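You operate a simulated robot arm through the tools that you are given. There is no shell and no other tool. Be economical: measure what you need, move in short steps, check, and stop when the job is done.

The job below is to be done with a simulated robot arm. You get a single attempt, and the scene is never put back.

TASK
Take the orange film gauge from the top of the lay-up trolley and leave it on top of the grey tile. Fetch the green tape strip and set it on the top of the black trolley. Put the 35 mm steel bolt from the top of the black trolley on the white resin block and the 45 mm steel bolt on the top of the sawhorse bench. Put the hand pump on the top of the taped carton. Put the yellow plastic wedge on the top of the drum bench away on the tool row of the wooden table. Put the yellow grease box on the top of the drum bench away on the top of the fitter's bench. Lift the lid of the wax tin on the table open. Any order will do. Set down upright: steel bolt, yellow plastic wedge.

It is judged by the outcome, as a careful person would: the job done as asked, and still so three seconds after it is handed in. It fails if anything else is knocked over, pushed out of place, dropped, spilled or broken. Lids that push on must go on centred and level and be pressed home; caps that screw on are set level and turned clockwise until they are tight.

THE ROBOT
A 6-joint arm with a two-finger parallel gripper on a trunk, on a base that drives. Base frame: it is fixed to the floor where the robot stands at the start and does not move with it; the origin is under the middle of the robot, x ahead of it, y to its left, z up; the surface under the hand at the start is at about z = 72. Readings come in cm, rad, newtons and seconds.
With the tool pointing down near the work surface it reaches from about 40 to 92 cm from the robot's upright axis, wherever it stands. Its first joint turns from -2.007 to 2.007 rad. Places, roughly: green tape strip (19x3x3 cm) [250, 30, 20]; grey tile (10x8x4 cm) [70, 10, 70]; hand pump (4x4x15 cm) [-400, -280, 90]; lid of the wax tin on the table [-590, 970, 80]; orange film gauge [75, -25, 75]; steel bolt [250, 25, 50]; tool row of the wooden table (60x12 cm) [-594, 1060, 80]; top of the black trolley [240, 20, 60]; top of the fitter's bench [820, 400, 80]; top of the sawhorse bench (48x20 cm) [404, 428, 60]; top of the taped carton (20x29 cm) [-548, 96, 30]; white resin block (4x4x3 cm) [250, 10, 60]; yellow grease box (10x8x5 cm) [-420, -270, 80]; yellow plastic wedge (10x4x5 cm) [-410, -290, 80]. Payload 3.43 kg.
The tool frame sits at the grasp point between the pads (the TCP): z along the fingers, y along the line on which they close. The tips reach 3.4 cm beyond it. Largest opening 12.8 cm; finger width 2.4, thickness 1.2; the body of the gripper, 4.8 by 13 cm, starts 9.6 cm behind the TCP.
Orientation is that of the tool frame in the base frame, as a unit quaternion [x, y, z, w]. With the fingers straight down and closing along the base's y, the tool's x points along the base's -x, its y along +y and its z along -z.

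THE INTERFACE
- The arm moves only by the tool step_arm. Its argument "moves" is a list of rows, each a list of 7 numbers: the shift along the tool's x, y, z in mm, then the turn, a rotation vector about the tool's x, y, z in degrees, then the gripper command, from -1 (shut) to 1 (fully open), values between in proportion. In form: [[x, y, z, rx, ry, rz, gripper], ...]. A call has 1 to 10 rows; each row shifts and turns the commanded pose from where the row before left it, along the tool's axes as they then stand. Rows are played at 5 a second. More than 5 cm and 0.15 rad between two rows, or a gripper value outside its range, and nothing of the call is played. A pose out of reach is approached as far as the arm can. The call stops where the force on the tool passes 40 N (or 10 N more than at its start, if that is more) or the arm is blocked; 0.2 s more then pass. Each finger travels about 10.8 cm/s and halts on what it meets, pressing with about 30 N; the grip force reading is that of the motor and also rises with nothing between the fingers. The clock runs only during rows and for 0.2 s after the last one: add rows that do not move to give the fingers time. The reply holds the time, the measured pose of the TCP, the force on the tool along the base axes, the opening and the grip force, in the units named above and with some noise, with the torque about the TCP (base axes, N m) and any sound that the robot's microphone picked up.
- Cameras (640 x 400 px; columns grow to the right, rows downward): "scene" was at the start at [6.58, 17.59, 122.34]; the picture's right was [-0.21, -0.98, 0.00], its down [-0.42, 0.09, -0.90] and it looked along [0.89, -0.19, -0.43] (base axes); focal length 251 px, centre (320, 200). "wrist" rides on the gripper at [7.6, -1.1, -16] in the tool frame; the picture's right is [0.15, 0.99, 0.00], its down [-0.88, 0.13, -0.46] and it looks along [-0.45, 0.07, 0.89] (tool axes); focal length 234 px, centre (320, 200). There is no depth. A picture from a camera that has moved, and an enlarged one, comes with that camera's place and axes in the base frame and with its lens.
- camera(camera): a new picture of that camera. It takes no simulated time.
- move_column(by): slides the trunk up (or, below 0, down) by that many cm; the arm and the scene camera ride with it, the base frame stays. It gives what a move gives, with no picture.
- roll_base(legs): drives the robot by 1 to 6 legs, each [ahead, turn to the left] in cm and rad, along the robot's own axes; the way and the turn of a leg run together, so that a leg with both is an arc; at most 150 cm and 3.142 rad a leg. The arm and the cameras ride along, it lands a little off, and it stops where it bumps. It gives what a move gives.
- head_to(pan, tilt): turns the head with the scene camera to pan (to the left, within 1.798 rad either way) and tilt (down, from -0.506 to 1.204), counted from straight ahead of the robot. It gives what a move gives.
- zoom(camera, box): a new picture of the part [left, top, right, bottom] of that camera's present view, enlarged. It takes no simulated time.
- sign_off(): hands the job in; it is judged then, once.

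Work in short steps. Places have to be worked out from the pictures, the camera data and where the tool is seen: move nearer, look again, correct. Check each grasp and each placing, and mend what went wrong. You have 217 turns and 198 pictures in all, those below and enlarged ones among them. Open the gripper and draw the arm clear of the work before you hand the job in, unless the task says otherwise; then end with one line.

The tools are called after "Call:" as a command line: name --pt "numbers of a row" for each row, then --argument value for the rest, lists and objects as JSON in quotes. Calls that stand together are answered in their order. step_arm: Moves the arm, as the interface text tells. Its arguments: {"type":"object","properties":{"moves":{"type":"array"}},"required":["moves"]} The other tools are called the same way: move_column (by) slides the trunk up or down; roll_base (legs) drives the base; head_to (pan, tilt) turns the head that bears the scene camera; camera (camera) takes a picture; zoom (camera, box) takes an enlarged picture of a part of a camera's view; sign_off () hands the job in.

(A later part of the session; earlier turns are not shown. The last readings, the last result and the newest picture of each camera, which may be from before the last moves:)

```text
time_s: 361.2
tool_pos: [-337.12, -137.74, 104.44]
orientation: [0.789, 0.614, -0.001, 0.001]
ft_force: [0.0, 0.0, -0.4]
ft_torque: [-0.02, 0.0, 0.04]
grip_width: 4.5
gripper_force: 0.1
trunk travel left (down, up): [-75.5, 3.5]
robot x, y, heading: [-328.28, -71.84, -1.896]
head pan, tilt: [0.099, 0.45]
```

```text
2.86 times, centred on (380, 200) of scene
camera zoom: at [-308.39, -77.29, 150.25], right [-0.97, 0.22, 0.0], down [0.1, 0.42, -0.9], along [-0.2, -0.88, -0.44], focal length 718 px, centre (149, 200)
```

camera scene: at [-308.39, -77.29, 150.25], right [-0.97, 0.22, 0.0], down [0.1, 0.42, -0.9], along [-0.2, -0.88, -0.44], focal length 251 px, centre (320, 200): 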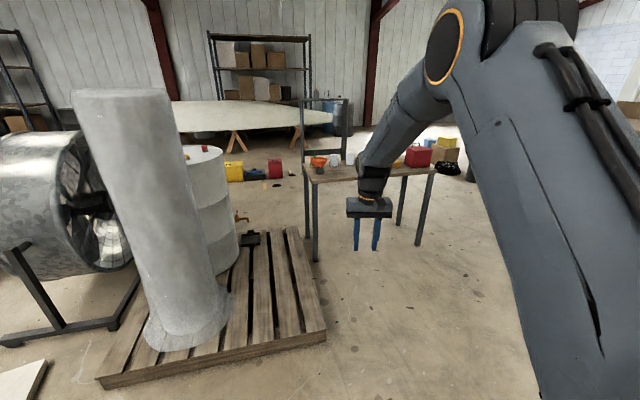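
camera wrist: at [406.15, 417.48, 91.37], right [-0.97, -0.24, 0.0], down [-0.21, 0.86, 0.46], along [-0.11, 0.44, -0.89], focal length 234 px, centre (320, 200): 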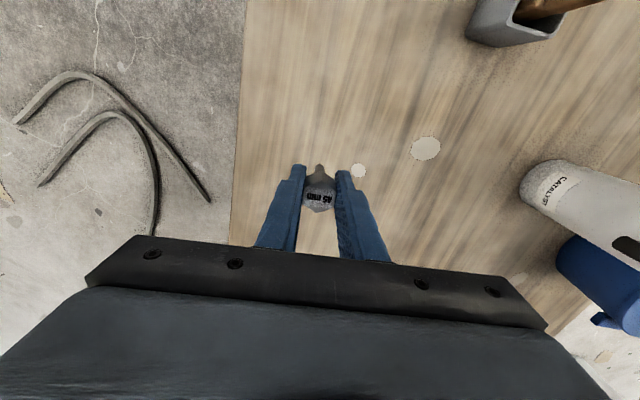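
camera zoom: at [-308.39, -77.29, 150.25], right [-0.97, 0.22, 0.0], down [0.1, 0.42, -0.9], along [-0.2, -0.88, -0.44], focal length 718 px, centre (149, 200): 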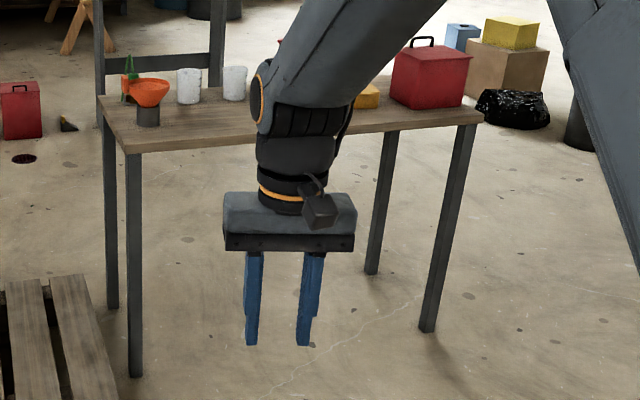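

Bench top x≈-455…-341, y≈-260…-316. I drive to face it from the north at x≈-400.

Call:
roll_base --legs '[[0, -0.42], [106, 0], [0, 0.745], [42, 0]]'

Call:
head_to --pan 0.0 --tilt 0.7

Call:
camera --camera "scene"

Call:
camera --camera "wrist"

```text
time_s: 372.0
tool_pos: [-388.07, -257.58, 104.41]
orientation: [0.679, 0.734, 0.0, 0.0]
ft_force: [0.1, 0.0, 0.5]
ft_torque: [0.01, -0.02, 0.01]
grip_width: 4.49
gripper_force: 0.2
trunk travel left (down, up): [-75.5, 3.5]
robot x, y, heading: [-400.83, -192.64, -1.571]
head pan, tilt: [0.099, 0.45]
```

```text
time_s: 372.8
tool_pos: [-388.07, -257.66, 104.33]
orientation: [0.68, 0.733, -0.001, 0.001]
ft_force: [0.5, 0.2, -1.1]
ft_torque: [0.02, 0.0, -0.03]
grip_width: 4.49
gripper_force: 0.1
trunk travel left (down, up): [-75.5, 3.5]
robot x, y, heading: [-400.6, -192.0, -1.569]
head pan, tilt: [0.0, 0.7]
```

```text
97 pictures are left
camera scene: at [-381.15, -190.5, 148.03], right [-1.0, 0.0, 0.0], down [0.0, 0.64, -0.77], along [0.0, -0.77, -0.64], focal length 251 px, centre (320, 200)
```

scene: 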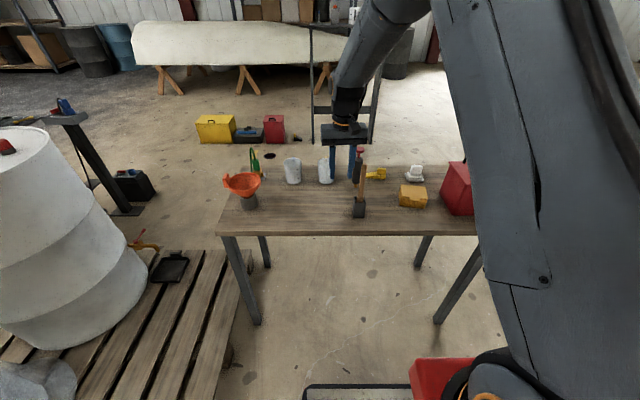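

```text
96 pictures are left
camera wrist: at [-389.77, -250.17, 120.41], right [0.97, 0.22, 0.0], down [0.2, -0.87, 0.46], along [0.1, -0.45, -0.89], focal length 234 px, centre (320, 200)
```

wrist: 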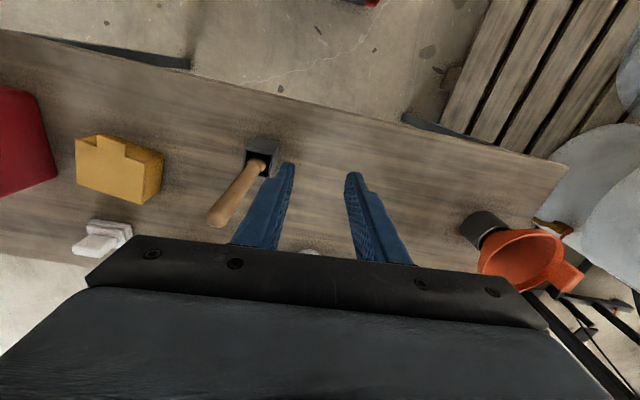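

I zoom on the bench top items.

Call:
zoom --camera "scene" --box '[300, 130, 480, 250]'

```text
3.33 times, centred on (390, 190) of scene
camera zoom: at [-381.15, -190.5, 148.03], right [-1.0, 0.0, 0.0], down [0.0, 0.64, -0.77], along [0.0, -0.77, -0.64], focal length 838 px, centre (87, 233)
```

zoom: 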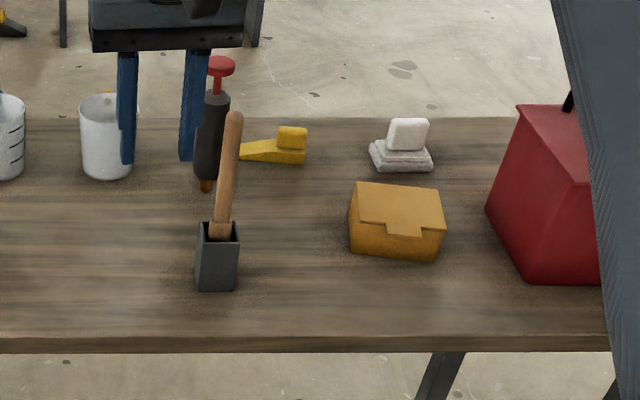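

The pump is the dark upright cylinder with red knob, about (-398, -288). I roll 13 cm closer and position the gripper nearer to see it with the wrist camera.

Call:
roll_base --legs '[[13, 0]]'

Call:
camera --camera "wrist"

```text
time_s: 374.1
tool_pos: [-388.07, -270.68, 104.41]
orientation: [0.679, 0.735, 0.0, 0.001]
ft_force: [-0.7, 0.2, -0.4]
ft_torque: [0.02, 0.04, 0.0]
grip_width: 4.48
gripper_force: 0.0
trunk travel left (down, up): [-75.5, 3.5]
robot x, y, heading: [-400.62, -205.77, -1.57]
head pan, tilt: [0.0, 0.7]
```

```text
94 pictures are left
camera wrist: at [-389.72, -263.2, 120.42], right [0.97, 0.22, 0.0], down [0.2, -0.87, 0.46], along [0.1, -0.45, -0.89], focal length 234 px, centre (320, 200)
```

wrist: 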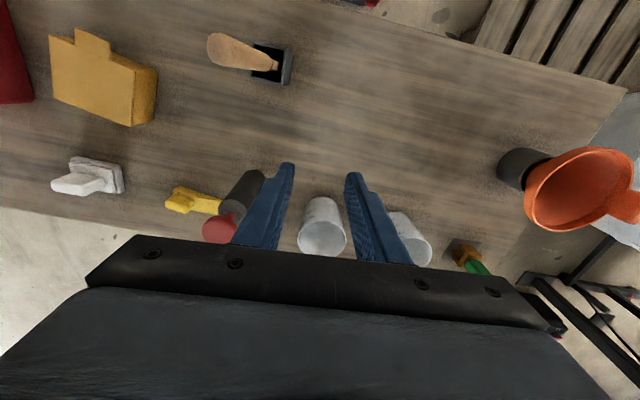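

Pump located at about (-400, -285), top z≈92. I move above it with the gripper opened 7 cm.

Call:
step_arm --pt "-34 -32 0 0 0 0 0.1" --pt "-34 -32 0 0 0 0 0.1" --pt "-34 -32 0 0 0 0 0.1" --pt "-32 -32 0 0 0 0 0.1" --pt "0 0 0 0 0 0 0.1"

Call:
camera --camera "wrist"

Call:
zoom --camera "scene" --box '[300, 100, 480, 250]'

```text
time_s: 375.3
tool_pos: [-399.53, -285.19, 104.49]
orientation: [0.679, 0.735, -0.001, 0.001]
ft_force: [0.1, -0.3, 0.1]
ft_torque: [-0.02, 0.0, 0.02]
grip_width: 7.07
gripper_force: 0.0
trunk travel left (down, up): [-75.5, 3.5]
robot x, y, heading: [-400.91, -205.41, -1.574]
head pan, tilt: [0.0, 0.7]
```

```text
93 pictures are left
camera wrist: at [-401.19, -277.76, 120.5], right [0.97, 0.22, 0.0], down [0.2, -0.87, 0.46], along [0.1, -0.45, -0.89], focal length 234 px, centre (320, 200)
```

wrist: 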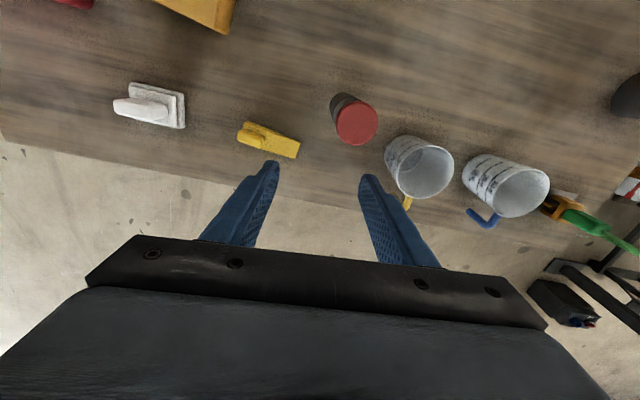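

```text
2.67 times, centred on (390, 175) of scene
camera zoom: at [-381.16, -203.56, 148.03], right [-1.0, 0.0, 0.0], down [0.0, 0.64, -0.76], along [0.0, -0.76, -0.64], focal length 670 px, centre (133, 267)
```

zoom: 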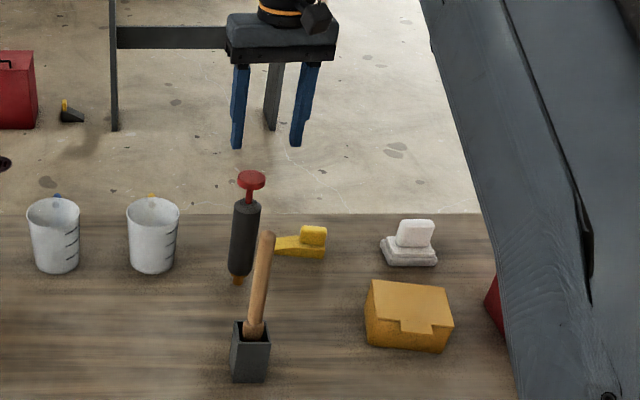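

Refined: pump axis at (-396.2, -281.8). I correct, descend to z≈86.5 and grip.

Call:
step_arm --pt "30 35 0 0 0 0 0.1" --pt "0 0 45 0 0 0 0.1" --pt "0 0 45 0 0 0 0.1" --pt "0 0 45 0 0 0 0.1" --pt "0 0 45 0 0 0 0.1" --pt "0 0 0 0 0 0 0.1"

Call:
zoom --camera "scene" --box '[300, 100, 480, 250]'

Call:
camera --camera "wrist"

```text
time_s: 376.8
tool_pos: [-396.0, -282.06, 86.93]
orientation: [0.679, 0.734, -0.006, 0.004]
ft_force: [-0.5, 1.3, 14.6]
ft_torque: [0.2, 0.19, -0.01]
grip_width: 7.04
gripper_force: 0.0
trunk travel left (down, up): [-75.5, 3.5]
robot x, y, heading: [-400.74, -205.23, -1.576]
head pan, tilt: [0.0, 0.7]
stopped in row 6: the force on the tool passed its limit at 41 N (the readings are from after the stop); the commanded pose is now the measured one
```

```text
2.67 times, centred on (390, 175) of scene
camera zoom: at [-381.16, -203.45, 148.02], right [-1.0, 0.0, 0.0], down [0.0, 0.64, -0.77], along [0.0, -0.77, -0.64], focal length 670 px, centre (133, 267)
```

zoom: 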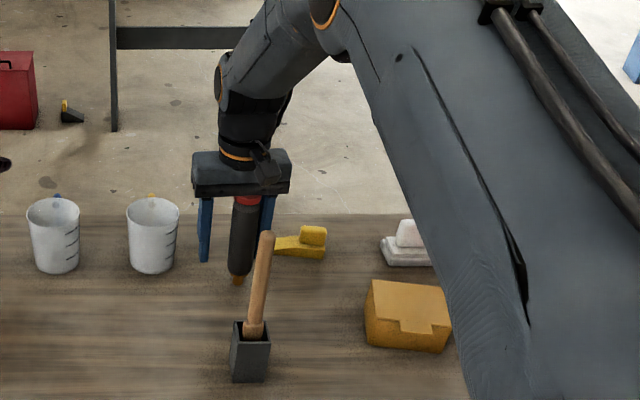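

```text
90 pictures are left
camera wrist: at [-397.64, -274.43, 102.93], right [0.97, 0.22, 0.0], down [0.2, -0.86, 0.47], along [0.1, -0.46, -0.88], focal length 234 px, centre (320, 200)
```

wrist: 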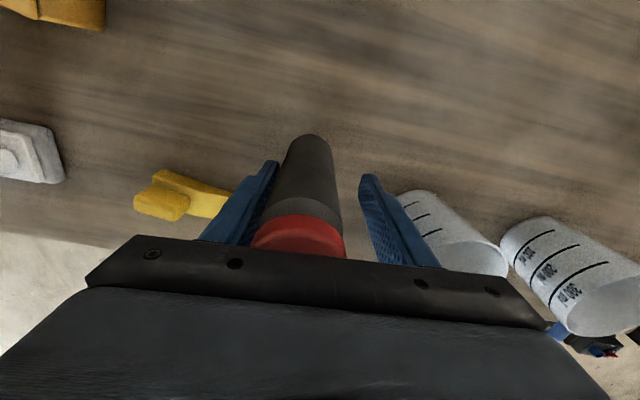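

The palm touched the knob. I raise 13 mm, shift 8 mm to -x to centre, and close.

Call:
step_arm --pt "0 0 -13 0 0 0 0.1" --pt "0.6 -8 0 0 0 0 0.1" --pt "0 0 0 0 0 0 -0.3" --pt "0 0 0 0 0 0 -1" --pt "0 0 0 0 0 0 -1" --pt "0 0 0 0 0 0 -1"

Call:
zoom --camera "scene" --box '[300, 100, 480, 250]'

```text
time_s: 378.2
tool_pos: [-396.79, -282.0, 88.01]
orientation: [0.679, 0.734, -0.003, 0.003]
ft_force: [-1.2, -0.4, 3.5]
ft_torque: [0.02, 0.16, 0.06]
grip_width: 3.75
gripper_force: 29.7
trunk travel left (down, up): [-75.5, 3.5]
robot x, y, heading: [-400.7, -205.49, -1.572]
head pan, tilt: [0.0, 0.7]
```

```text
2.67 times, centred on (390, 175) of scene
camera zoom: at [-381.16, -203.54, 148.03], right [-1.0, 0.0, 0.0], down [0.0, 0.64, -0.76], along [0.0, -0.76, -0.64], focal length 670 px, centre (133, 267)
```

zoom: 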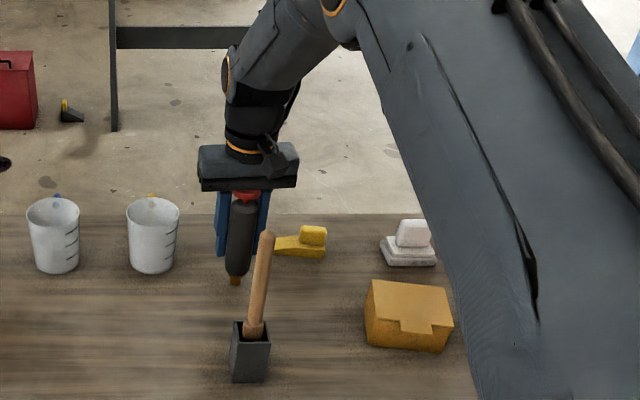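

Pump held. I lift 16 cm and retract toward the robot.

Call:
step_arm --pt "0 0 -40 0 0 0 -1" --pt "0 0 -40 0 0 0 -1" --pt "0 0 -40 0 0 0 -1" --pt "0 0 -40 0 0 0 -1" --pt "45 0 0 0 0 0 -1" --pt "45 0 0 0 0 0 -1" --pt "45 0 0 0 0 0 -1" --pt "45 0 0 0 0 0 -1" --pt "0 0 0 0 0 0 -1"

Call:
roll_base --legs '[[-60, 0], [0, -1.571]]'

Call:
head_to --pan -0.9 --tilt 0.4

Call:
camera --camera "scene"

```text
time_s: 380.2
tool_pos: [-398.18, -263.47, 103.69]
orientation: [0.678, 0.735, -0.003, 0.003]
ft_force: [0.6, -0.2, -3.3]
ft_torque: [-0.02, 0.01, -0.05]
grip_width: 3.73
gripper_force: 29.8
trunk travel left (down, up): [-75.5, 3.5]
robot x, y, heading: [-400.85, -205.6, -1.572]
head pan, tilt: [0.0, 0.7]
```

```text
time_s: 381.4
tool_pos: [-398.07, -259.26, 104.25]
orientation: [0.68, 0.733, -0.014, 0.015]
ft_force: [0.1, -6.2, -1.2]
ft_torque: [-0.22, -0.04, -0.13]
grip_width: 3.73
gripper_force: 30.1
trunk travel left (down, up): [-75.5, 3.5]
robot x, y, heading: [-401.21, -199.89, -1.57]
head pan, tilt: [0.0, 0.7]
stopped in leg 1: the force on the tool passed its limit at 60 N (the readings are from after the stop); the commanded pose is now the measured one
```

```text
time_s: 382.6
tool_pos: [-398.13, -259.34, 104.16]
orientation: [0.679, 0.734, -0.014, 0.014]
ft_force: [-1.4, -8.9, 3.2]
ft_torque: [-0.22, -0.15, -0.18]
grip_width: 3.73
gripper_force: 30.5
trunk travel left (down, up): [-75.5, 3.5]
robot x, y, heading: [-401.08, -200.12, -1.571]
head pan, tilt: [-0.901, 0.4]
```

```text
88 pictures are left
camera scene: at [-388.41, -195.44, 150.72], right [-0.62, 0.78, 0.0], down [0.31, 0.24, -0.92], along [-0.72, -0.57, -0.39], focal length 251 px, centre (320, 200)
```

scene: 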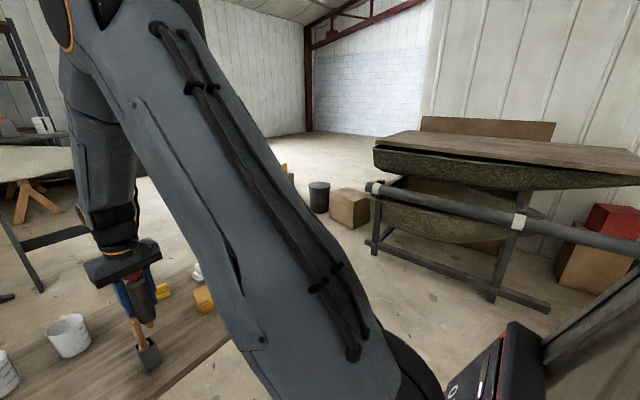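

The pump pressed against the brush handle. I look closely before moving.

Call:
zoom --camera "scene" --box '[50, 210, 250, 390]'

```text
2.22 times, centred on (150, 300) of scene
camera zoom: at [-388.41, -195.44, 150.72], right [-0.62, 0.78, 0.0], down [0.31, 0.24, -0.92], along [-0.72, -0.57, -0.39], focal length 559 px, centre (698, -22)
```

zoom: 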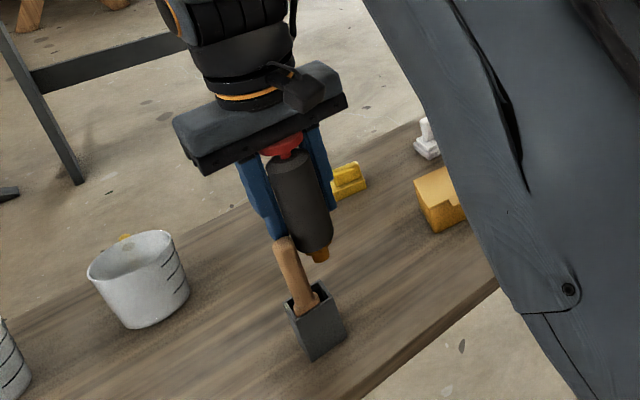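

The holder still stands with the handle pressed by the gripper. I move back 5 cm to -y to release it, then rise 14 cm.

Call:
step_arm --pt "-25 0 0 0 0 0 -1" --pt "-25 0 0 0 0 0 -1" --pt "0 0 -35 0 0 0 -1" --pt "0 0 -35 0 0 0 -1" --pt "0 0 -35 0 0 0 -1" --pt "0 0 -35 0 0 0 -1" --pt "0 0 0 0 0 0 -1"

Call:
head_to --pan 0.0 --tilt 0.7

Call:
camera --camera "scene"

```text
time_s: 384.2
tool_pos: [-397.78, -263.48, 118.38]
orientation: [0.68, 0.733, -0.013, 0.013]
ft_force: [0.0, -0.6, -2.8]
ft_torque: [-0.08, 0.02, 0.01]
grip_width: 3.75
gripper_force: 30.0
trunk travel left (down, up): [-75.5, 3.5]
robot x, y, heading: [-401.08, -200.1, -1.573]
head pan, tilt: [-0.901, 0.4]
```

```text
time_s: 385.4
tool_pos: [-397.79, -263.62, 118.28]
orientation: [0.68, 0.733, -0.014, 0.014]
ft_force: [-0.3, 0.1, -2.6]
ft_torque: [-0.01, 0.0, 0.01]
grip_width: 3.72
gripper_force: 29.9
trunk travel left (down, up): [-75.5, 3.5]
robot x, y, heading: [-400.83, -199.96, -1.574]
head pan, tilt: [0.0, 0.7]
```

```text
86 pictures are left
camera scene: at [-381.16, -198.16, 148.03], right [-1.0, 0.0, 0.0], down [0.0, 0.64, -0.77], along [0.0, -0.77, -0.64], focal length 251 px, centre (320, 200)
```

scene: 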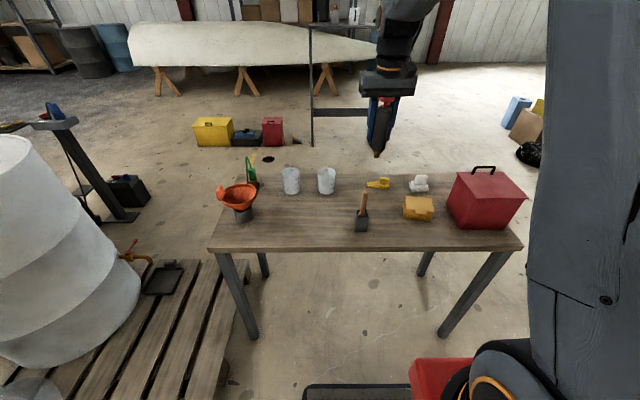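

Call:
zoom --camera "scene" --box '[320, 60, 450, 250]'

```text
2.11 times, centred on (385, 155) of scene
camera zoom: at [-381.16, -198.16, 148.03], right [-1.0, 0.0, 0.0], down [0.0, 0.64, -0.77], along [0.0, -0.77, -0.64], focal length 529 px, centre (183, 295)
```

zoom: 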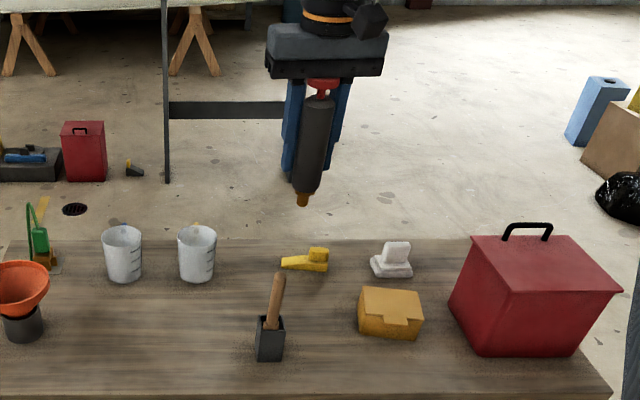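

Everything on the bench stands unchanged. I back off 65 cm and look west/north-west.

Call:
roll_base --legs '[[-65, 0], [0, -1.571]]'

Call:
head_to --pan -0.6 --tilt 0.35

Call:
camera --camera "scene"

```text
time_s: 392.9
tool_pos: [-464.58, -136.04, 118.38]
orientation: [0.999, 0.033, -0.019, 0.0]
ft_force: [-0.5, -0.2, -3.5]
ft_torque: [-0.01, 0.04, -0.01]
grip_width: 3.73
gripper_force: 30.4
trunk travel left (down, up): [-75.5, 3.5]
robot x, y, heading: [-400.84, -133.25, 3.135]
head pan, tilt: [0.0, 0.7]
```

```text
time_s: 393.9
tool_pos: [-464.63, -136.02, 118.31]
orientation: [0.999, 0.033, -0.019, 0.0]
ft_force: [-0.6, -0.5, -2.8]
ft_torque: [-0.01, 0.04, 0.02]
grip_width: 3.73
gripper_force: 30.8
trunk travel left (down, up): [-75.5, 3.5]
robot x, y, heading: [-400.99, -133.74, 3.129]
head pan, tilt: [-0.6, 0.351]
```

```text
84 pictures are left
camera scene: at [-398.3, -147.79, 151.16], right [0.57, 0.82, 0.0], down [0.28, -0.2, -0.94], along [-0.77, 0.54, -0.34], focal length 251 px, centre (320, 200)
```

scene: 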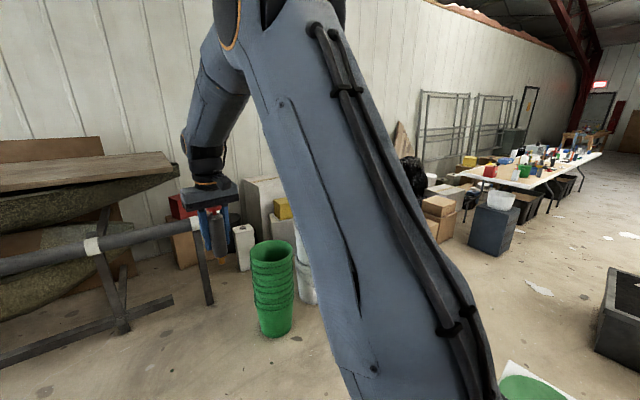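

I move forward 50 cm, turn north, and go up to y≈40, then look at the carton.

Call:
roll_base --legs '[[50, 0], [0, -1.56], [150, 0], [25, 0]]'

Call:
head_to --pan 0.9 --tilt 0.55

Call:
camera --camera "scene"

```text
time_s: 409.2
tool_pos: [-462.48, 107.37, 118.37]
orientation: [0.744, -0.668, -0.013, -0.013]
ft_force: [0.7, 0.5, -2.5]
ft_torque: [0.08, 0.01, 0.03]
grip_width: 3.76
gripper_force: 29.7
trunk travel left (down, up): [-75.5, 3.5]
robot x, y, heading: [-457.61, 44.22, 1.606]
head pan, tilt: [-0.6, 0.351]
```

```text
time_s: 410.8
tool_pos: [-462.53, 107.32, 118.35]
orientation: [0.743, -0.669, -0.013, -0.013]
ft_force: [-0.4, -0.5, -2.8]
ft_torque: [0.04, -0.02, -0.02]
grip_width: 3.75
gripper_force: 30.1
trunk travel left (down, up): [-75.5, 3.5]
robot x, y, heading: [-457.7, 44.16, 1.603]
head pan, tilt: [0.901, 0.55]
```

```text
83 pictures are left
camera scene: at [-483.7, 38.34, 149.34], right [0.6, 0.8, 0.0], down [0.42, -0.31, -0.85], along [-0.68, 0.51, -0.52], focal length 251 px, centre (320, 200)
```

scene: 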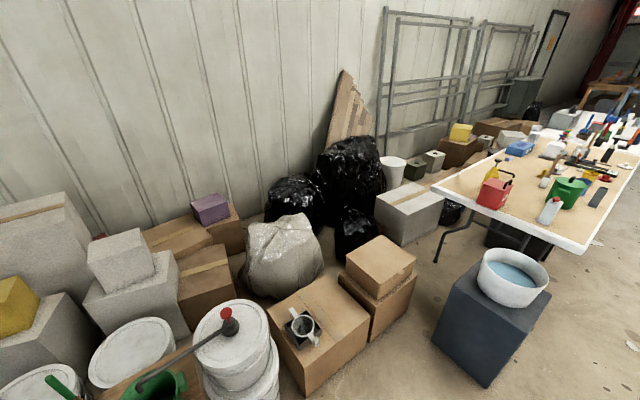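

The taped carton top is about x -568…-531, y 66…106 with a mug on its southern part; the free half is near (-549, 95). I drive to face it from the east.

Call:
roll_base --legs '[[45, 0], [0, 1.54], [13, 0]]'

Call:
move_column --by -40

Call:
head_to --pan -0.1 --tilt 0.7

Call:
camera --camera "scene"

Call:
camera --camera "wrist"

```text
time_s: 418.2
tool_pos: [-535.09, 86.76, 118.43]
orientation: [0.999, 0.034, -0.019, -0.001]
ft_force: [-1.3, 0.5, -2.5]
ft_torque: [0.01, 0.04, 0.0]
grip_width: 3.76
gripper_force: 30.0
trunk travel left (down, up): [-75.5, 3.5]
robot x, y, heading: [-471.68, 89.3, 3.14]
head pan, tilt: [0.901, 0.55]
```

```text
time_s: 422.0
tool_pos: [-535.11, 86.65, 78.4]
orientation: [0.999, 0.035, -0.018, 0.0]
ft_force: [0.0, 1.0, -3.6]
ft_torque: [0.0, 0.01, 0.01]
grip_width: 3.74
gripper_force: 30.2
trunk travel left (down, up): [-35.5, 43.5]
robot x, y, heading: [-471.59, 89.2, 3.138]
head pan, tilt: [0.901, 0.55]
```

```text
time_s: 423.3
tool_pos: [-535.2, 86.74, 78.54]
orientation: [0.999, 0.035, -0.018, 0.0]
ft_force: [-1.1, -0.4, -2.7]
ft_torque: [0.02, 0.03, 0.01]
grip_width: 3.73
gripper_force: 30.2
trunk travel left (down, up): [-35.5, 43.5]
robot x, y, heading: [-471.7, 89.55, 3.139]
head pan, tilt: [-0.099, 0.7]
```

```text
82 pictures are left
camera scene: at [-480.7, 70.82, 108.03], right [0.1, 0.99, 0.0], down [0.64, -0.07, -0.76], along [-0.76, 0.08, -0.64], focal length 251 px, centre (320, 200)
```

scene: 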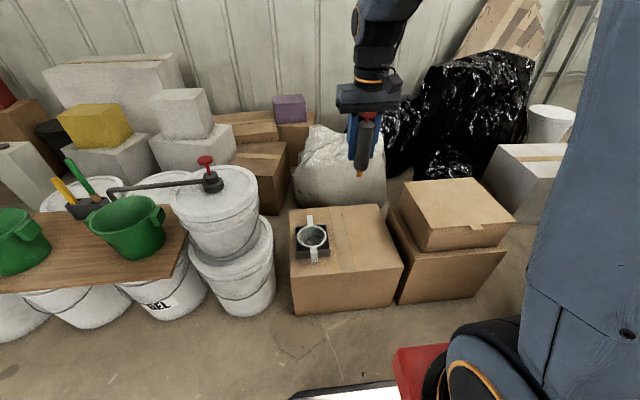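

```text
81 pictures are left
camera wrist: at [-527.05, 88.29, 94.1], right [0.21, -0.98, -0.01], down [-0.85, -0.19, 0.49], along [-0.48, -0.1, -0.87], focal length 234 px, centre (320, 200)
```

wrist: 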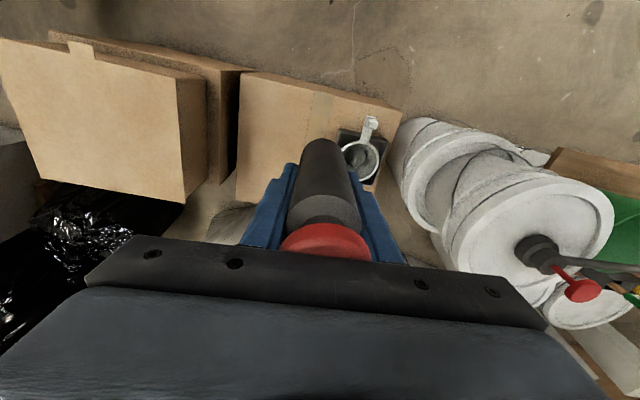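

Pump hangs nearly vertical. I correct a 3° tool tilt, move over (-549, 95) and lower the column 34 cm.

Call:
step_arm --pt "-33.3 -23.1 0 0 0 0 -1" --pt "-33.3 -23.1 0 0 0 0 -1" --pt "-33.3 -23.1 0 0 0 0 -1" --pt "-33.3 -23.1 0 0 3 0 -1" --pt "0 0 0 0 0 0 -1"

Call:
move_column --by -34

Call:
camera --camera "scene"

Call:
camera --camera "wrist"

```text
time_s: 424.5
tool_pos: [-549.05, 94.66, 78.49]
orientation: [0.999, 0.035, 0.008, -0.002]
ft_force: [-0.7, -0.2, -3.5]
ft_torque: [0.0, 0.05, 0.0]
grip_width: 3.76
gripper_force: 30.1
trunk travel left (down, up): [-35.5, 43.5]
robot x, y, heading: [-471.61, 89.48, 3.139]
head pan, tilt: [-0.099, 0.7]
```

```text
time_s: 427.8
tool_pos: [-549.05, 95.05, 44.92]
orientation: [0.999, 0.035, 0.007, -0.001]
ft_force: [-0.1, 0.4, -2.9]
ft_torque: [0.0, 0.04, 0.01]
grip_width: 3.75
gripper_force: 30.4
trunk travel left (down, up): [-1.5, 77.5]
robot x, y, heading: [-471.49, 89.28, 3.138]
head pan, tilt: [-0.099, 0.7]
```

```text
80 pictures are left
camera scene: at [-490.15, 70.88, 74.03], right [0.1, 0.99, 0.0], down [0.64, -0.07, -0.76], along [-0.76, 0.08, -0.64], focal length 251 px, centre (320, 200)
```

scene: 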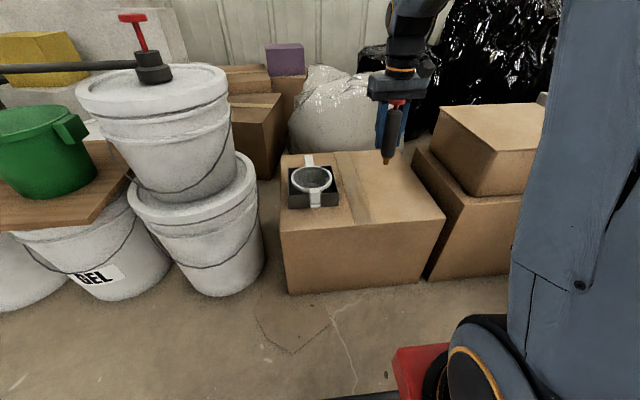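

```text
79 pictures are left
camera wrist: at [-541.79, 96.53, 61.03], right [0.21, -0.98, 0.0], down [-0.88, -0.19, 0.44], along [-0.43, -0.1, -0.9], focal length 234 px, centre (320, 200)
```

wrist: 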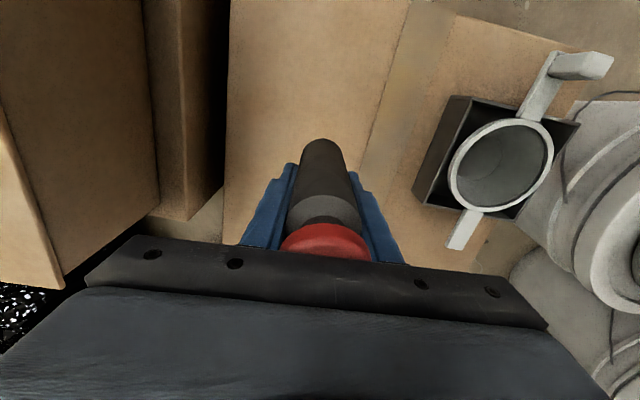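

Position over the free half looks right. I lower 4 cm, then feel for contact.

Call:
step_arm --pt "0 0 20 0 0 0 -1" --pt "0 0 20 0 0 0 -1" --pt "0 0 5 0 0 0 -1" --pt "0 0 5 0 0 0 -1" --pt "0 0 0 0 0 0 -1"

Call:
zoom --camera "scene" --box '[270, 60, 470, 240]'

```text
time_s: 429.0
tool_pos: [-548.85, 94.93, 39.89]
orientation: [0.999, 0.035, 0.008, -0.002]
ft_force: [0.2, 0.5, -3.4]
ft_torque: [0.01, 0.03, -0.02]
grip_width: 3.74
gripper_force: 29.9
trunk travel left (down, up): [-1.5, 77.5]
robot x, y, heading: [-471.28, 89.34, 3.134]
head pan, tilt: [-0.099, 0.7]
```

```text
2.22 times, centred on (370, 150) of scene
camera zoom: at [-490.15, 70.88, 74.03], right [0.1, 0.99, 0.0], down [0.64, -0.07, -0.76], along [-0.76, 0.08, -0.64], focal length 559 px, centre (209, 311)
```

zoom: 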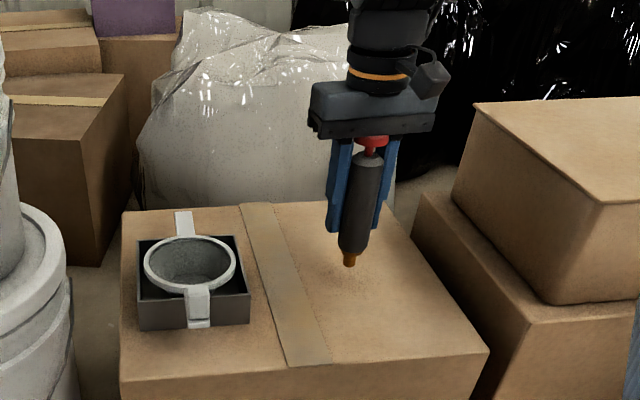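

Close to the surface. I step down gently.

Call:
step_arm --pt "0 0 3 0 0 0 -1" --pt "0 0 3 0 0 0 -1" --pt "0 0 2 0 0 0 -1" --pt "0 0 0 0 0 0 -1"

Call:
step_arm --pt "0 0 2 0 0 0 -1" --pt "0 0 2 0 0 0 -1" --pt "0 0 0 0 0 0 -1"

Call:
step_arm --pt "0 0 2 0 0 0 -1" --pt "0 0 2 0 0 0 -1" --pt "0 0 0 0 0 0 -1"

Call:
zoom --camera "scene" --box '[330, 80, 430, 200]'

```text
time_s: 430.0
tool_pos: [-548.98, 95.04, 39.15]
orientation: [0.999, 0.035, 0.008, -0.002]
ft_force: [-0.5, -0.1, -3.4]
ft_torque: [0.02, 0.05, -0.01]
grip_width: 3.75
gripper_force: 30.1
trunk travel left (down, up): [-1.5, 77.5]
robot x, y, heading: [-471.77, 89.8, 3.137]
head pan, tilt: [-0.099, 0.7]
```

```text
time_s: 430.8
tool_pos: [-548.95, 94.93, 38.64]
orientation: [0.999, 0.035, 0.008, -0.002]
ft_force: [-0.1, -0.2, -3.0]
ft_torque: [0.03, 0.01, -0.03]
grip_width: 3.74
gripper_force: 30.0
trunk travel left (down, up): [-1.5, 77.5]
robot x, y, heading: [-471.8, 89.8, 3.137]
head pan, tilt: [-0.099, 0.7]
```

```text
time_s: 431.6
tool_pos: [-548.97, 94.93, 38.1]
orientation: [0.999, 0.035, 0.008, -0.001]
ft_force: [0.0, 0.0, -3.1]
ft_torque: [0.0, 0.03, -0.02]
grip_width: 3.73
gripper_force: 29.8
trunk travel left (down, up): [-1.5, 77.5]
robot x, y, heading: [-472.08, 89.89, 3.137]
head pan, tilt: [-0.099, 0.7]
```

```text
3.33 times, centred on (380, 140) of scene
camera zoom: at [-490.15, 70.88, 74.02], right [0.1, 0.99, 0.0], down [0.64, -0.07, -0.76], along [-0.76, 0.08, -0.64], focal length 838 px, centre (120, 400)
```

zoom: 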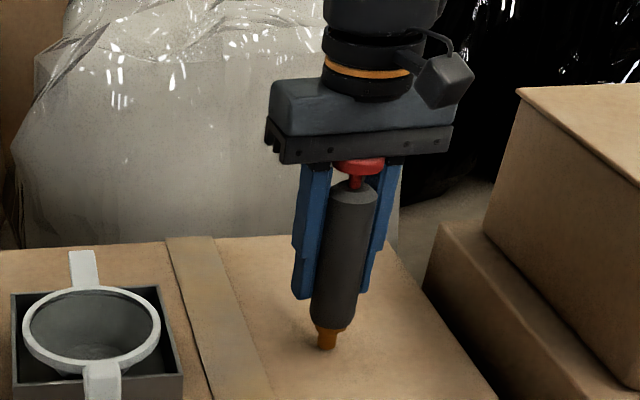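

Pump is vertical. I continue down in 2 mm steps until contact.

Call:
step_arm --pt "0 0 2 0 0 0 -1" --pt "0 0 2 0 0 0 -1" --pt "0 0 0 0 0 0 -1"

Call:
step_arm --pt "0 0 2 0 0 0 -1" --pt "0 0 1.5 0 0 0 -1" --pt "0 0 0 0 0 0 -1"

```text
time_s: 432.4
tool_pos: [-548.88, 94.99, 37.99]
orientation: [0.999, 0.035, 0.007, -0.001]
ft_force: [6.9, -1.7, 16.2]
ft_torque: [-0.09, -0.66, -0.04]
grip_width: 3.76
gripper_force: 29.9
trunk travel left (down, up): [-1.5, 77.5]
robot x, y, heading: [-471.55, 89.59, 3.14]
head pan, tilt: [-0.099, 0.7]
```

```text
time_s: 433.2
tool_pos: [-549.01, 95.02, 37.59]
orientation: [0.999, 0.035, 0.006, -0.001]
ft_force: [-3.6, -6.4, 27.4]
ft_torque: [-0.43, 0.01, -0.04]
grip_width: 3.75
gripper_force: 30.3
trunk travel left (down, up): [-1.5, 77.5]
robot x, y, heading: [-471.55, 89.37, 3.136]
head pan, tilt: [-0.099, 0.7]
```

Contact at z≈38. I back off 4 mm of command, open gently, and look before rising.

Call:
step_arm --pt "0 0 -4 0 0 0 -1" --pt "0 0 0 0 0 0 -1" --pt "0 0 0 0 0 0 -0.35" --pt "0 0 0 0 0 0 -0.3" --pt "0 0 0 0 0 0 -0.3"

Call:
zoom --camera "scene" --box '[330, 80, 430, 200]'

```text
time_s: 434.4
tool_pos: [-549.06, 95.08, 37.94]
orientation: [0.999, 0.035, 0.007, -0.001]
ft_force: [-0.1, 0.3, 3.2]
ft_torque: [0.01, -0.04, 0.01]
grip_width: 4.47
gripper_force: 0.0
trunk travel left (down, up): [-1.5, 77.5]
robot x, y, heading: [-471.48, 89.49, 3.134]
head pan, tilt: [-0.099, 0.7]
```

```text
3.33 times, centred on (380, 140) of scene
camera zoom: at [-490.14, 70.87, 74.03], right [0.1, 0.99, 0.0], down [0.64, -0.07, -0.76], along [-0.76, 0.08, -0.64], focal length 838 px, centre (120, 400)
```

zoom: 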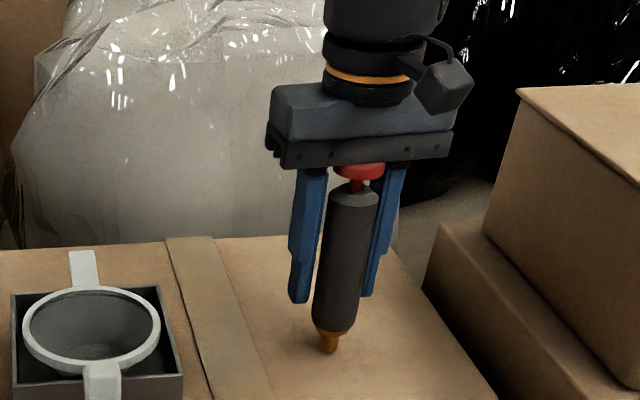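

Force suggests the palm lightly touches the knob. I open more and rise 8 mm, then check.

Call:
step_arm --pt "0 0 -2 0 0 0 -0.2" --pt "0 0 -3 0 0 0 0" --pt "0 0 -3 0 0 0 0" --pt "0 0 0 0 0 0 0"

Call:
zoom --camera "scene" --box '[330, 80, 430, 200]'

```text
time_s: 435.4
tool_pos: [-548.9, 95.01, 38.6]
orientation: [0.999, 0.035, 0.008, -0.001]
ft_force: [0.2, 0.6, 2.4]
ft_torque: [0.0, -0.06, -0.03]
grip_width: 6.41
gripper_force: 0.1
trunk travel left (down, up): [-1.5, 77.5]
robot x, y, heading: [-471.76, 89.36, 3.14]
head pan, tilt: [-0.099, 0.7]
```

```text
3.33 times, centred on (380, 140) of scene
camera zoom: at [-490.14, 70.87, 74.03], right [0.1, 0.99, 0.0], down [0.64, -0.07, -0.76], along [-0.76, 0.08, -0.64], focal length 838 px, centre (120, 400)
```

zoom: 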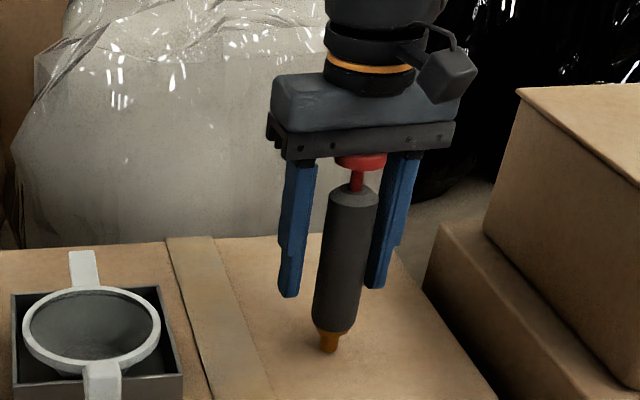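

The knob is a sprung plunger still touching the palm; the pump stands. I rise slowly.

Call:
step_arm --pt "0 0 -4 0 0 0 0" --pt "0 0 -4 0 0 0 0" --pt "0 0 -6 0 0 0 0" --pt "0 0 -10 0 0 0 0.2" --pt "0 0 -30 0 0 0 0.2" --pt "0 0 -40 0 0 0 0.2" --pt "0 0 -40 0 0 0 0.2" --pt "0 0 0 0 0 0 0.2"

Call:
zoom --camera "scene" --box '[310, 60, 450, 220]'

```text
time_s: 437.2
tool_pos: [-549.03, 95.16, 52.21]
orientation: [0.999, 0.035, 0.008, -0.001]
ft_force: [-0.5, 0.4, 0.0]
ft_torque: [0.0, 0.0, -0.04]
grip_width: 7.67
gripper_force: 0.0
trunk travel left (down, up): [-1.5, 77.5]
robot x, y, heading: [-471.68, 89.63, 3.143]
head pan, tilt: [-0.099, 0.7]
```

```text
2.50 times, centred on (380, 140) of scene
camera zoom: at [-490.15, 70.87, 74.03], right [0.1, 0.99, 0.0], down [0.64, -0.07, -0.76], along [-0.76, 0.08, -0.64], focal length 629 px, centre (170, 350)
```

zoom: 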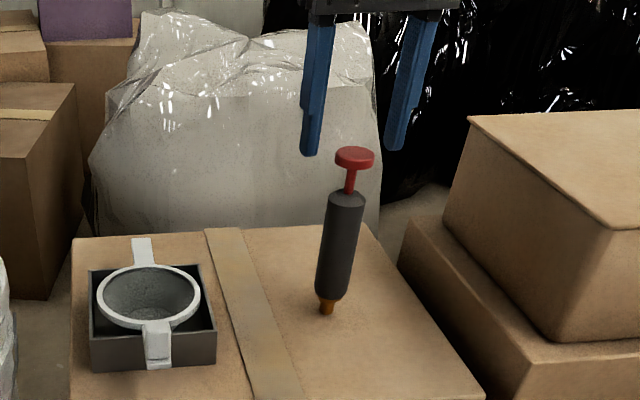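

The pump stands free on the carton. I raise the column and drive back to the drum bench for the wedge.

Call:
move_column --by 40

Call:
move_column --by 33

Call:
roll_base --legs '[[-14, 0], [0, 1.571], [150, 0], [40, 0], [0, 0.6]]'

Call:
roll_base --legs '[[55, 0], [0, -0.6]]'

```text
time_s: 441.1
tool_pos: [-549.23, 94.85, 92.13]
orientation: [0.999, 0.035, 0.008, -0.002]
ft_force: [-0.2, -0.7, 1.0]
ft_torque: [0.02, 0.02, 0.01]
grip_width: 7.71
gripper_force: 0.1
trunk travel left (down, up): [-41.5, 37.5]
robot x, y, heading: [-471.54, 89.41, 3.136]
head pan, tilt: [-0.099, 0.7]
```

```text
time_s: 444.3
tool_pos: [-549.13, 94.95, 125.17]
orientation: [0.999, 0.035, 0.008, -0.001]
ft_force: [0.0, -0.2, -0.2]
ft_torque: [0.02, 0.01, -0.04]
grip_width: 7.7
gripper_force: 0.0
trunk travel left (down, up): [-74.5, 4.5]
robot x, y, heading: [-471.14, 89.22, 3.139]
head pan, tilt: [-0.099, 0.7]
```

```text
time_s: 460.3
tool_pos: [-400.78, -162.87, 125.12]
orientation: [0.389, 0.921, 0.002, -0.008]
ft_force: [0.8, 0.2, -0.4]
ft_torque: [0.0, 0.01, -0.03]
grip_width: 7.68
gripper_force: 0.1
trunk travel left (down, up): [-74.5, 4.5]
robot x, y, heading: [-446.75, -100.2, -0.873]
head pan, tilt: [-0.099, 0.7]
```

```text
time_s: 465.2
tool_pos: [-410.64, -220.63, 125.07]
orientation: [0.653, 0.757, 0.004, -0.006]
ft_force: [0.8, 0.6, 0.1]
ft_torque: [0.0, 0.03, 0.06]
grip_width: 7.68
gripper_force: 0.0
trunk travel left (down, up): [-74.5, 4.5]
robot x, y, heading: [-410.91, -142.97, -1.497]
head pan, tilt: [-0.099, 0.7]
```

Call:
roll_base --legs '[[0, -0.074], [62, 0]]'

Call:
camera --camera "wrist"

```text
time_s: 469.1
tool_pos: [-416.99, -280.95, 125.22]
orientation: [0.683, 0.731, 0.005, -0.005]
ft_force: [0.2, -0.2, -0.6]
ft_torque: [0.0, -0.01, 0.04]
grip_width: 7.68
gripper_force: 0.1
trunk travel left (down, up): [-74.5, 4.5]
robot x, y, heading: [-411.45, -203.51, -1.581]
head pan, tilt: [-0.099, 0.7]
```

```text
73 pictures are left
camera wrist: at [-418.62, -273.83, 141.29], right [0.98, 0.21, 0.0], down [0.19, -0.88, 0.44], along [0.1, -0.43, -0.9], focal length 234 px, centre (320, 200)
```

wrist: 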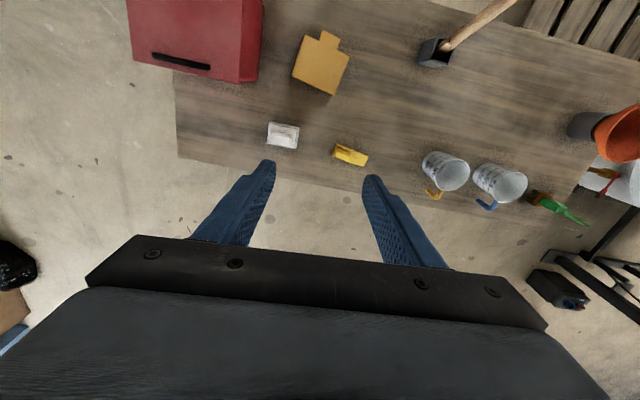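

Wedge at about (-407, -288), lying along x. I rotate the gripper 90° to close across its width and lower to look closer.

Call:
step_arm --pt "0 0 0 0 0 -8.5 0" --pt "0 0 0 0 0 -8.5 0" --pt "0 0 0 0 0 -8.5 0" --pt "0 0 0 0 0 -8.5 0" --pt "0 0 0 0 0 -8.5 0" --pt "0 0 0 0 0 -8.5 0" --pt "0 0 0 0 0 -8.5 0" --pt "0 0 0 0 0 -8.5 0" --pt "0 0 0 0 0 -8.5 0" --pt "0 0 0 0 0 -8.5 0"

Call:
move_column --by -25

Call:
camera --camera "wrist"

```text
time_s: 471.3
tool_pos: [-417.07, -280.97, 125.21]
orientation: [0.009, 1.0, 0.006, -0.002]
ft_force: [-0.3, 0.0, 0.6]
ft_torque: [0.01, -0.02, -0.01]
grip_width: 6.42
gripper_force: 0.2
trunk travel left (down, up): [-74.5, 4.5]
robot x, y, heading: [-411.67, -202.85, -1.578]
head pan, tilt: [-0.099, 0.7]
```

```text
time_s: 473.8
tool_pos: [-416.99, -280.89, 100.17]
orientation: [0.01, 1.0, 0.008, -0.001]
ft_force: [0.9, -0.7, 0.2]
ft_torque: [-0.02, 0.02, 0.01]
grip_width: 6.36
gripper_force: 0.1
trunk travel left (down, up): [-49.5, 29.5]
robot x, y, heading: [-410.99, -203.34, -1.574]
head pan, tilt: [-0.099, 0.7]
```

```text
72 pictures are left
camera wrist: at [-424.59, -282.3, 116.19], right [-0.13, 0.99, 0.01], down [0.88, 0.11, 0.46], along [0.45, 0.07, -0.89], focal length 234 px, centre (320, 200)
```

wrist: 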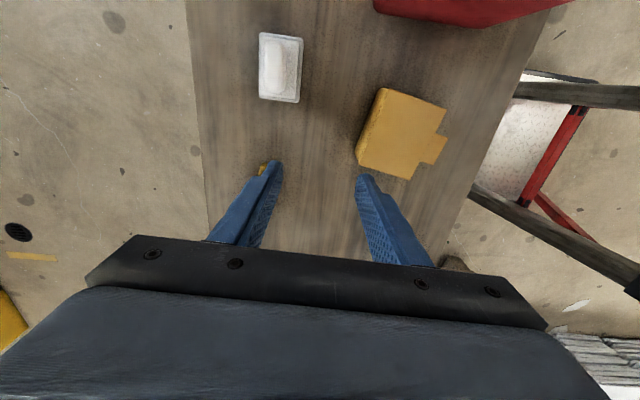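

Call:
step_arm --pt "-29 -24 0 0 0 0 0" --pt "-29 -24 0 0 0 0 0" --pt "-29 -24 0 0 0 0 0" --pt "0 0 30 0 0 0 0" --pt "0 0 0 0 0 0 0"

Call:
camera --camera "wrist"

```text
time_s: 475.0
tool_pos: [-408.2, -288.4, 96.96]
orientation: [0.01, 1.0, 0.008, -0.002]
ft_force: [-0.2, 0.2, 0.3]
ft_torque: [0.0, -0.02, 0.01]
grip_width: 6.39
gripper_force: 0.0
trunk travel left (down, up): [-49.5, 29.5]
robot x, y, heading: [-411.48, -203.2, -1.579]
head pan, tilt: [-0.099, 0.7]
```

```text
71 pictures are left
camera wrist: at [-415.81, -289.68, 113.02], right [-0.13, 0.99, 0.01], down [0.88, 0.11, 0.46], along [0.45, 0.07, -0.89], focal length 234 px, centre (320, 200)
```

wrist: 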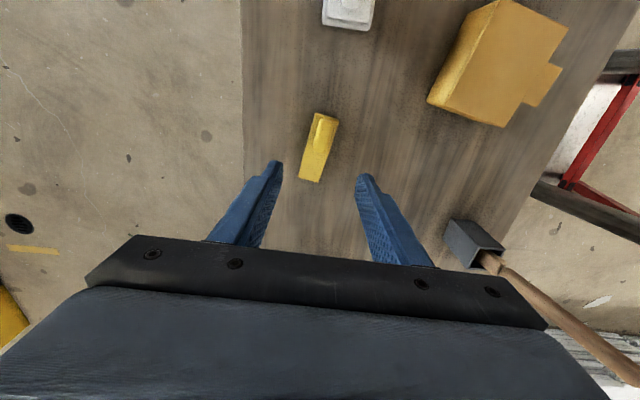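

Wedge axis is yawed about 5°, block end near x≈-411. I align and descend to z≈85.

Call:
step_arm --pt "23 0 0 0 0 5.5 0" --pt "0 0 40 0 0 0 0" --pt "0 0 40 0 0 0 0" --pt "0 0 30 0 0 0 0" --pt "0 0 8 0 0 0 0" --pt "0 0 0 0 0 0 0"

Call:
camera --camera "wrist"

Call:
zoom --camera "scene" --box '[250, 120, 410, 240]'

```text
time_s: 476.4
tool_pos: [-410.67, -288.11, 85.19]
orientation: [0.057, 0.998, 0.007, -0.002]
ft_force: [0.8, 0.9, -0.2]
ft_torque: [0.02, 0.01, -0.02]
grip_width: 6.41
gripper_force: 0.1
trunk travel left (down, up): [-49.5, 29.5]
robot x, y, heading: [-411.22, -203.56, -1.579]
head pan, tilt: [-0.099, 0.7]
```

```text
70 pictures are left
camera wrist: at [-418.3, -288.69, 101.17], right [-0.03, 1.0, 0.01], down [0.89, 0.02, 0.45], along [0.45, 0.03, -0.89], focal length 234 px, centre (320, 200)
```

wrist: 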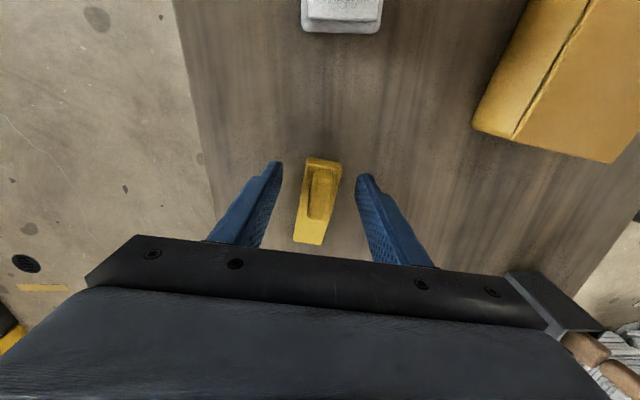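

```text
3.33 times, centred on (330, 180) of scene
camera zoom: at [-392.61, -208.86, 122.03], right [-0.99, 0.11, 0.0], down [0.07, 0.64, -0.76], along [-0.08, -0.76, -0.64], focal length 838 px, centre (287, 267)
```

zoom: 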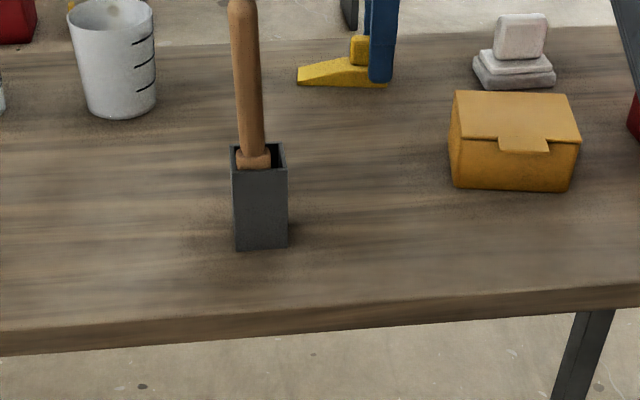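

Aligned; I close on the wedge.

Call:
step_arm --pt "0 0 0 0 0 0 -0.6" --pt "0 0 0 0 0 0 -1" --pt "0 0 0 0 0 0 -1" --pt "0 0 0 0 0 0 -1" --pt "0 0 -30 0 0 0 -1" --pt "0 0 -40 0 0 0 -1" --pt "0 0 0 0 0 0 -1"

Call:
zoom --camera "scene" --box '[250, 80, 410, 200]'

```text
time_s: 478.0
tool_pos: [-410.73, -288.03, 91.95]
orientation: [0.057, 0.998, 0.007, -0.002]
ft_force: [0.3, -0.1, -0.9]
ft_torque: [0.0, -0.01, 0.0]
grip_width: 3.12
gripper_force: 30.5
trunk travel left (down, up): [-49.5, 29.5]
robot x, y, heading: [-411.51, -203.22, -1.58]
head pan, tilt: [-0.099, 0.7]
```

```text
3.33 times, centred on (330, 140) of scene
camera zoom: at [-392.61, -208.87, 122.03], right [-0.99, 0.11, 0.0], down [0.07, 0.64, -0.76], along [-0.08, -0.76, -0.64], focal length 838 px, centre (287, 400)
```

zoom: 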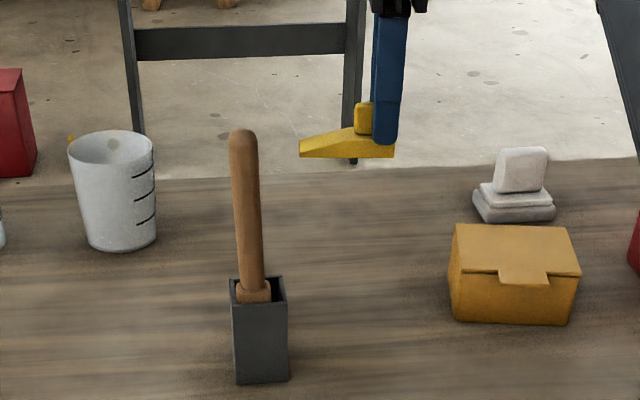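

Wedge is held level. I raise the column, back off, and set out for the wooden table in the north-west.

Call:
move_column --by 29

Call:
roll_base --legs '[[-68, 0], [0, 2.25], [97, 0], [0, 0.64], [136, 0]]'

```text
time_s: 481.0
tool_pos: [-410.64, -284.8, 121.25]
orientation: [0.057, 0.998, 0.008, -0.001]
ft_force: [-0.4, 0.7, -1.4]
ft_torque: [-0.04, 0.0, -0.02]
grip_width: 3.12
gripper_force: 29.8
trunk travel left (down, up): [-78.5, 0.5]
robot x, y, heading: [-411.08, -203.53, -1.579]
head pan, tilt: [-0.099, 0.7]
```

```text
time_s: 502.9
tool_pos: [-294.15, 139.0, 121.22]
orientation: [0.987, -0.161, 0.0, 0.007]
ft_force: [0.3, 0.2, -0.8]
ft_torque: [-0.01, 0.01, -0.02]
grip_width: 3.11
gripper_force: 30.1
trunk travel left (down, up): [-78.5, 0.5]
robot x, y, heading: [-310.8, 59.37, 1.352]
head pan, tilt: [-0.099, 0.7]
```

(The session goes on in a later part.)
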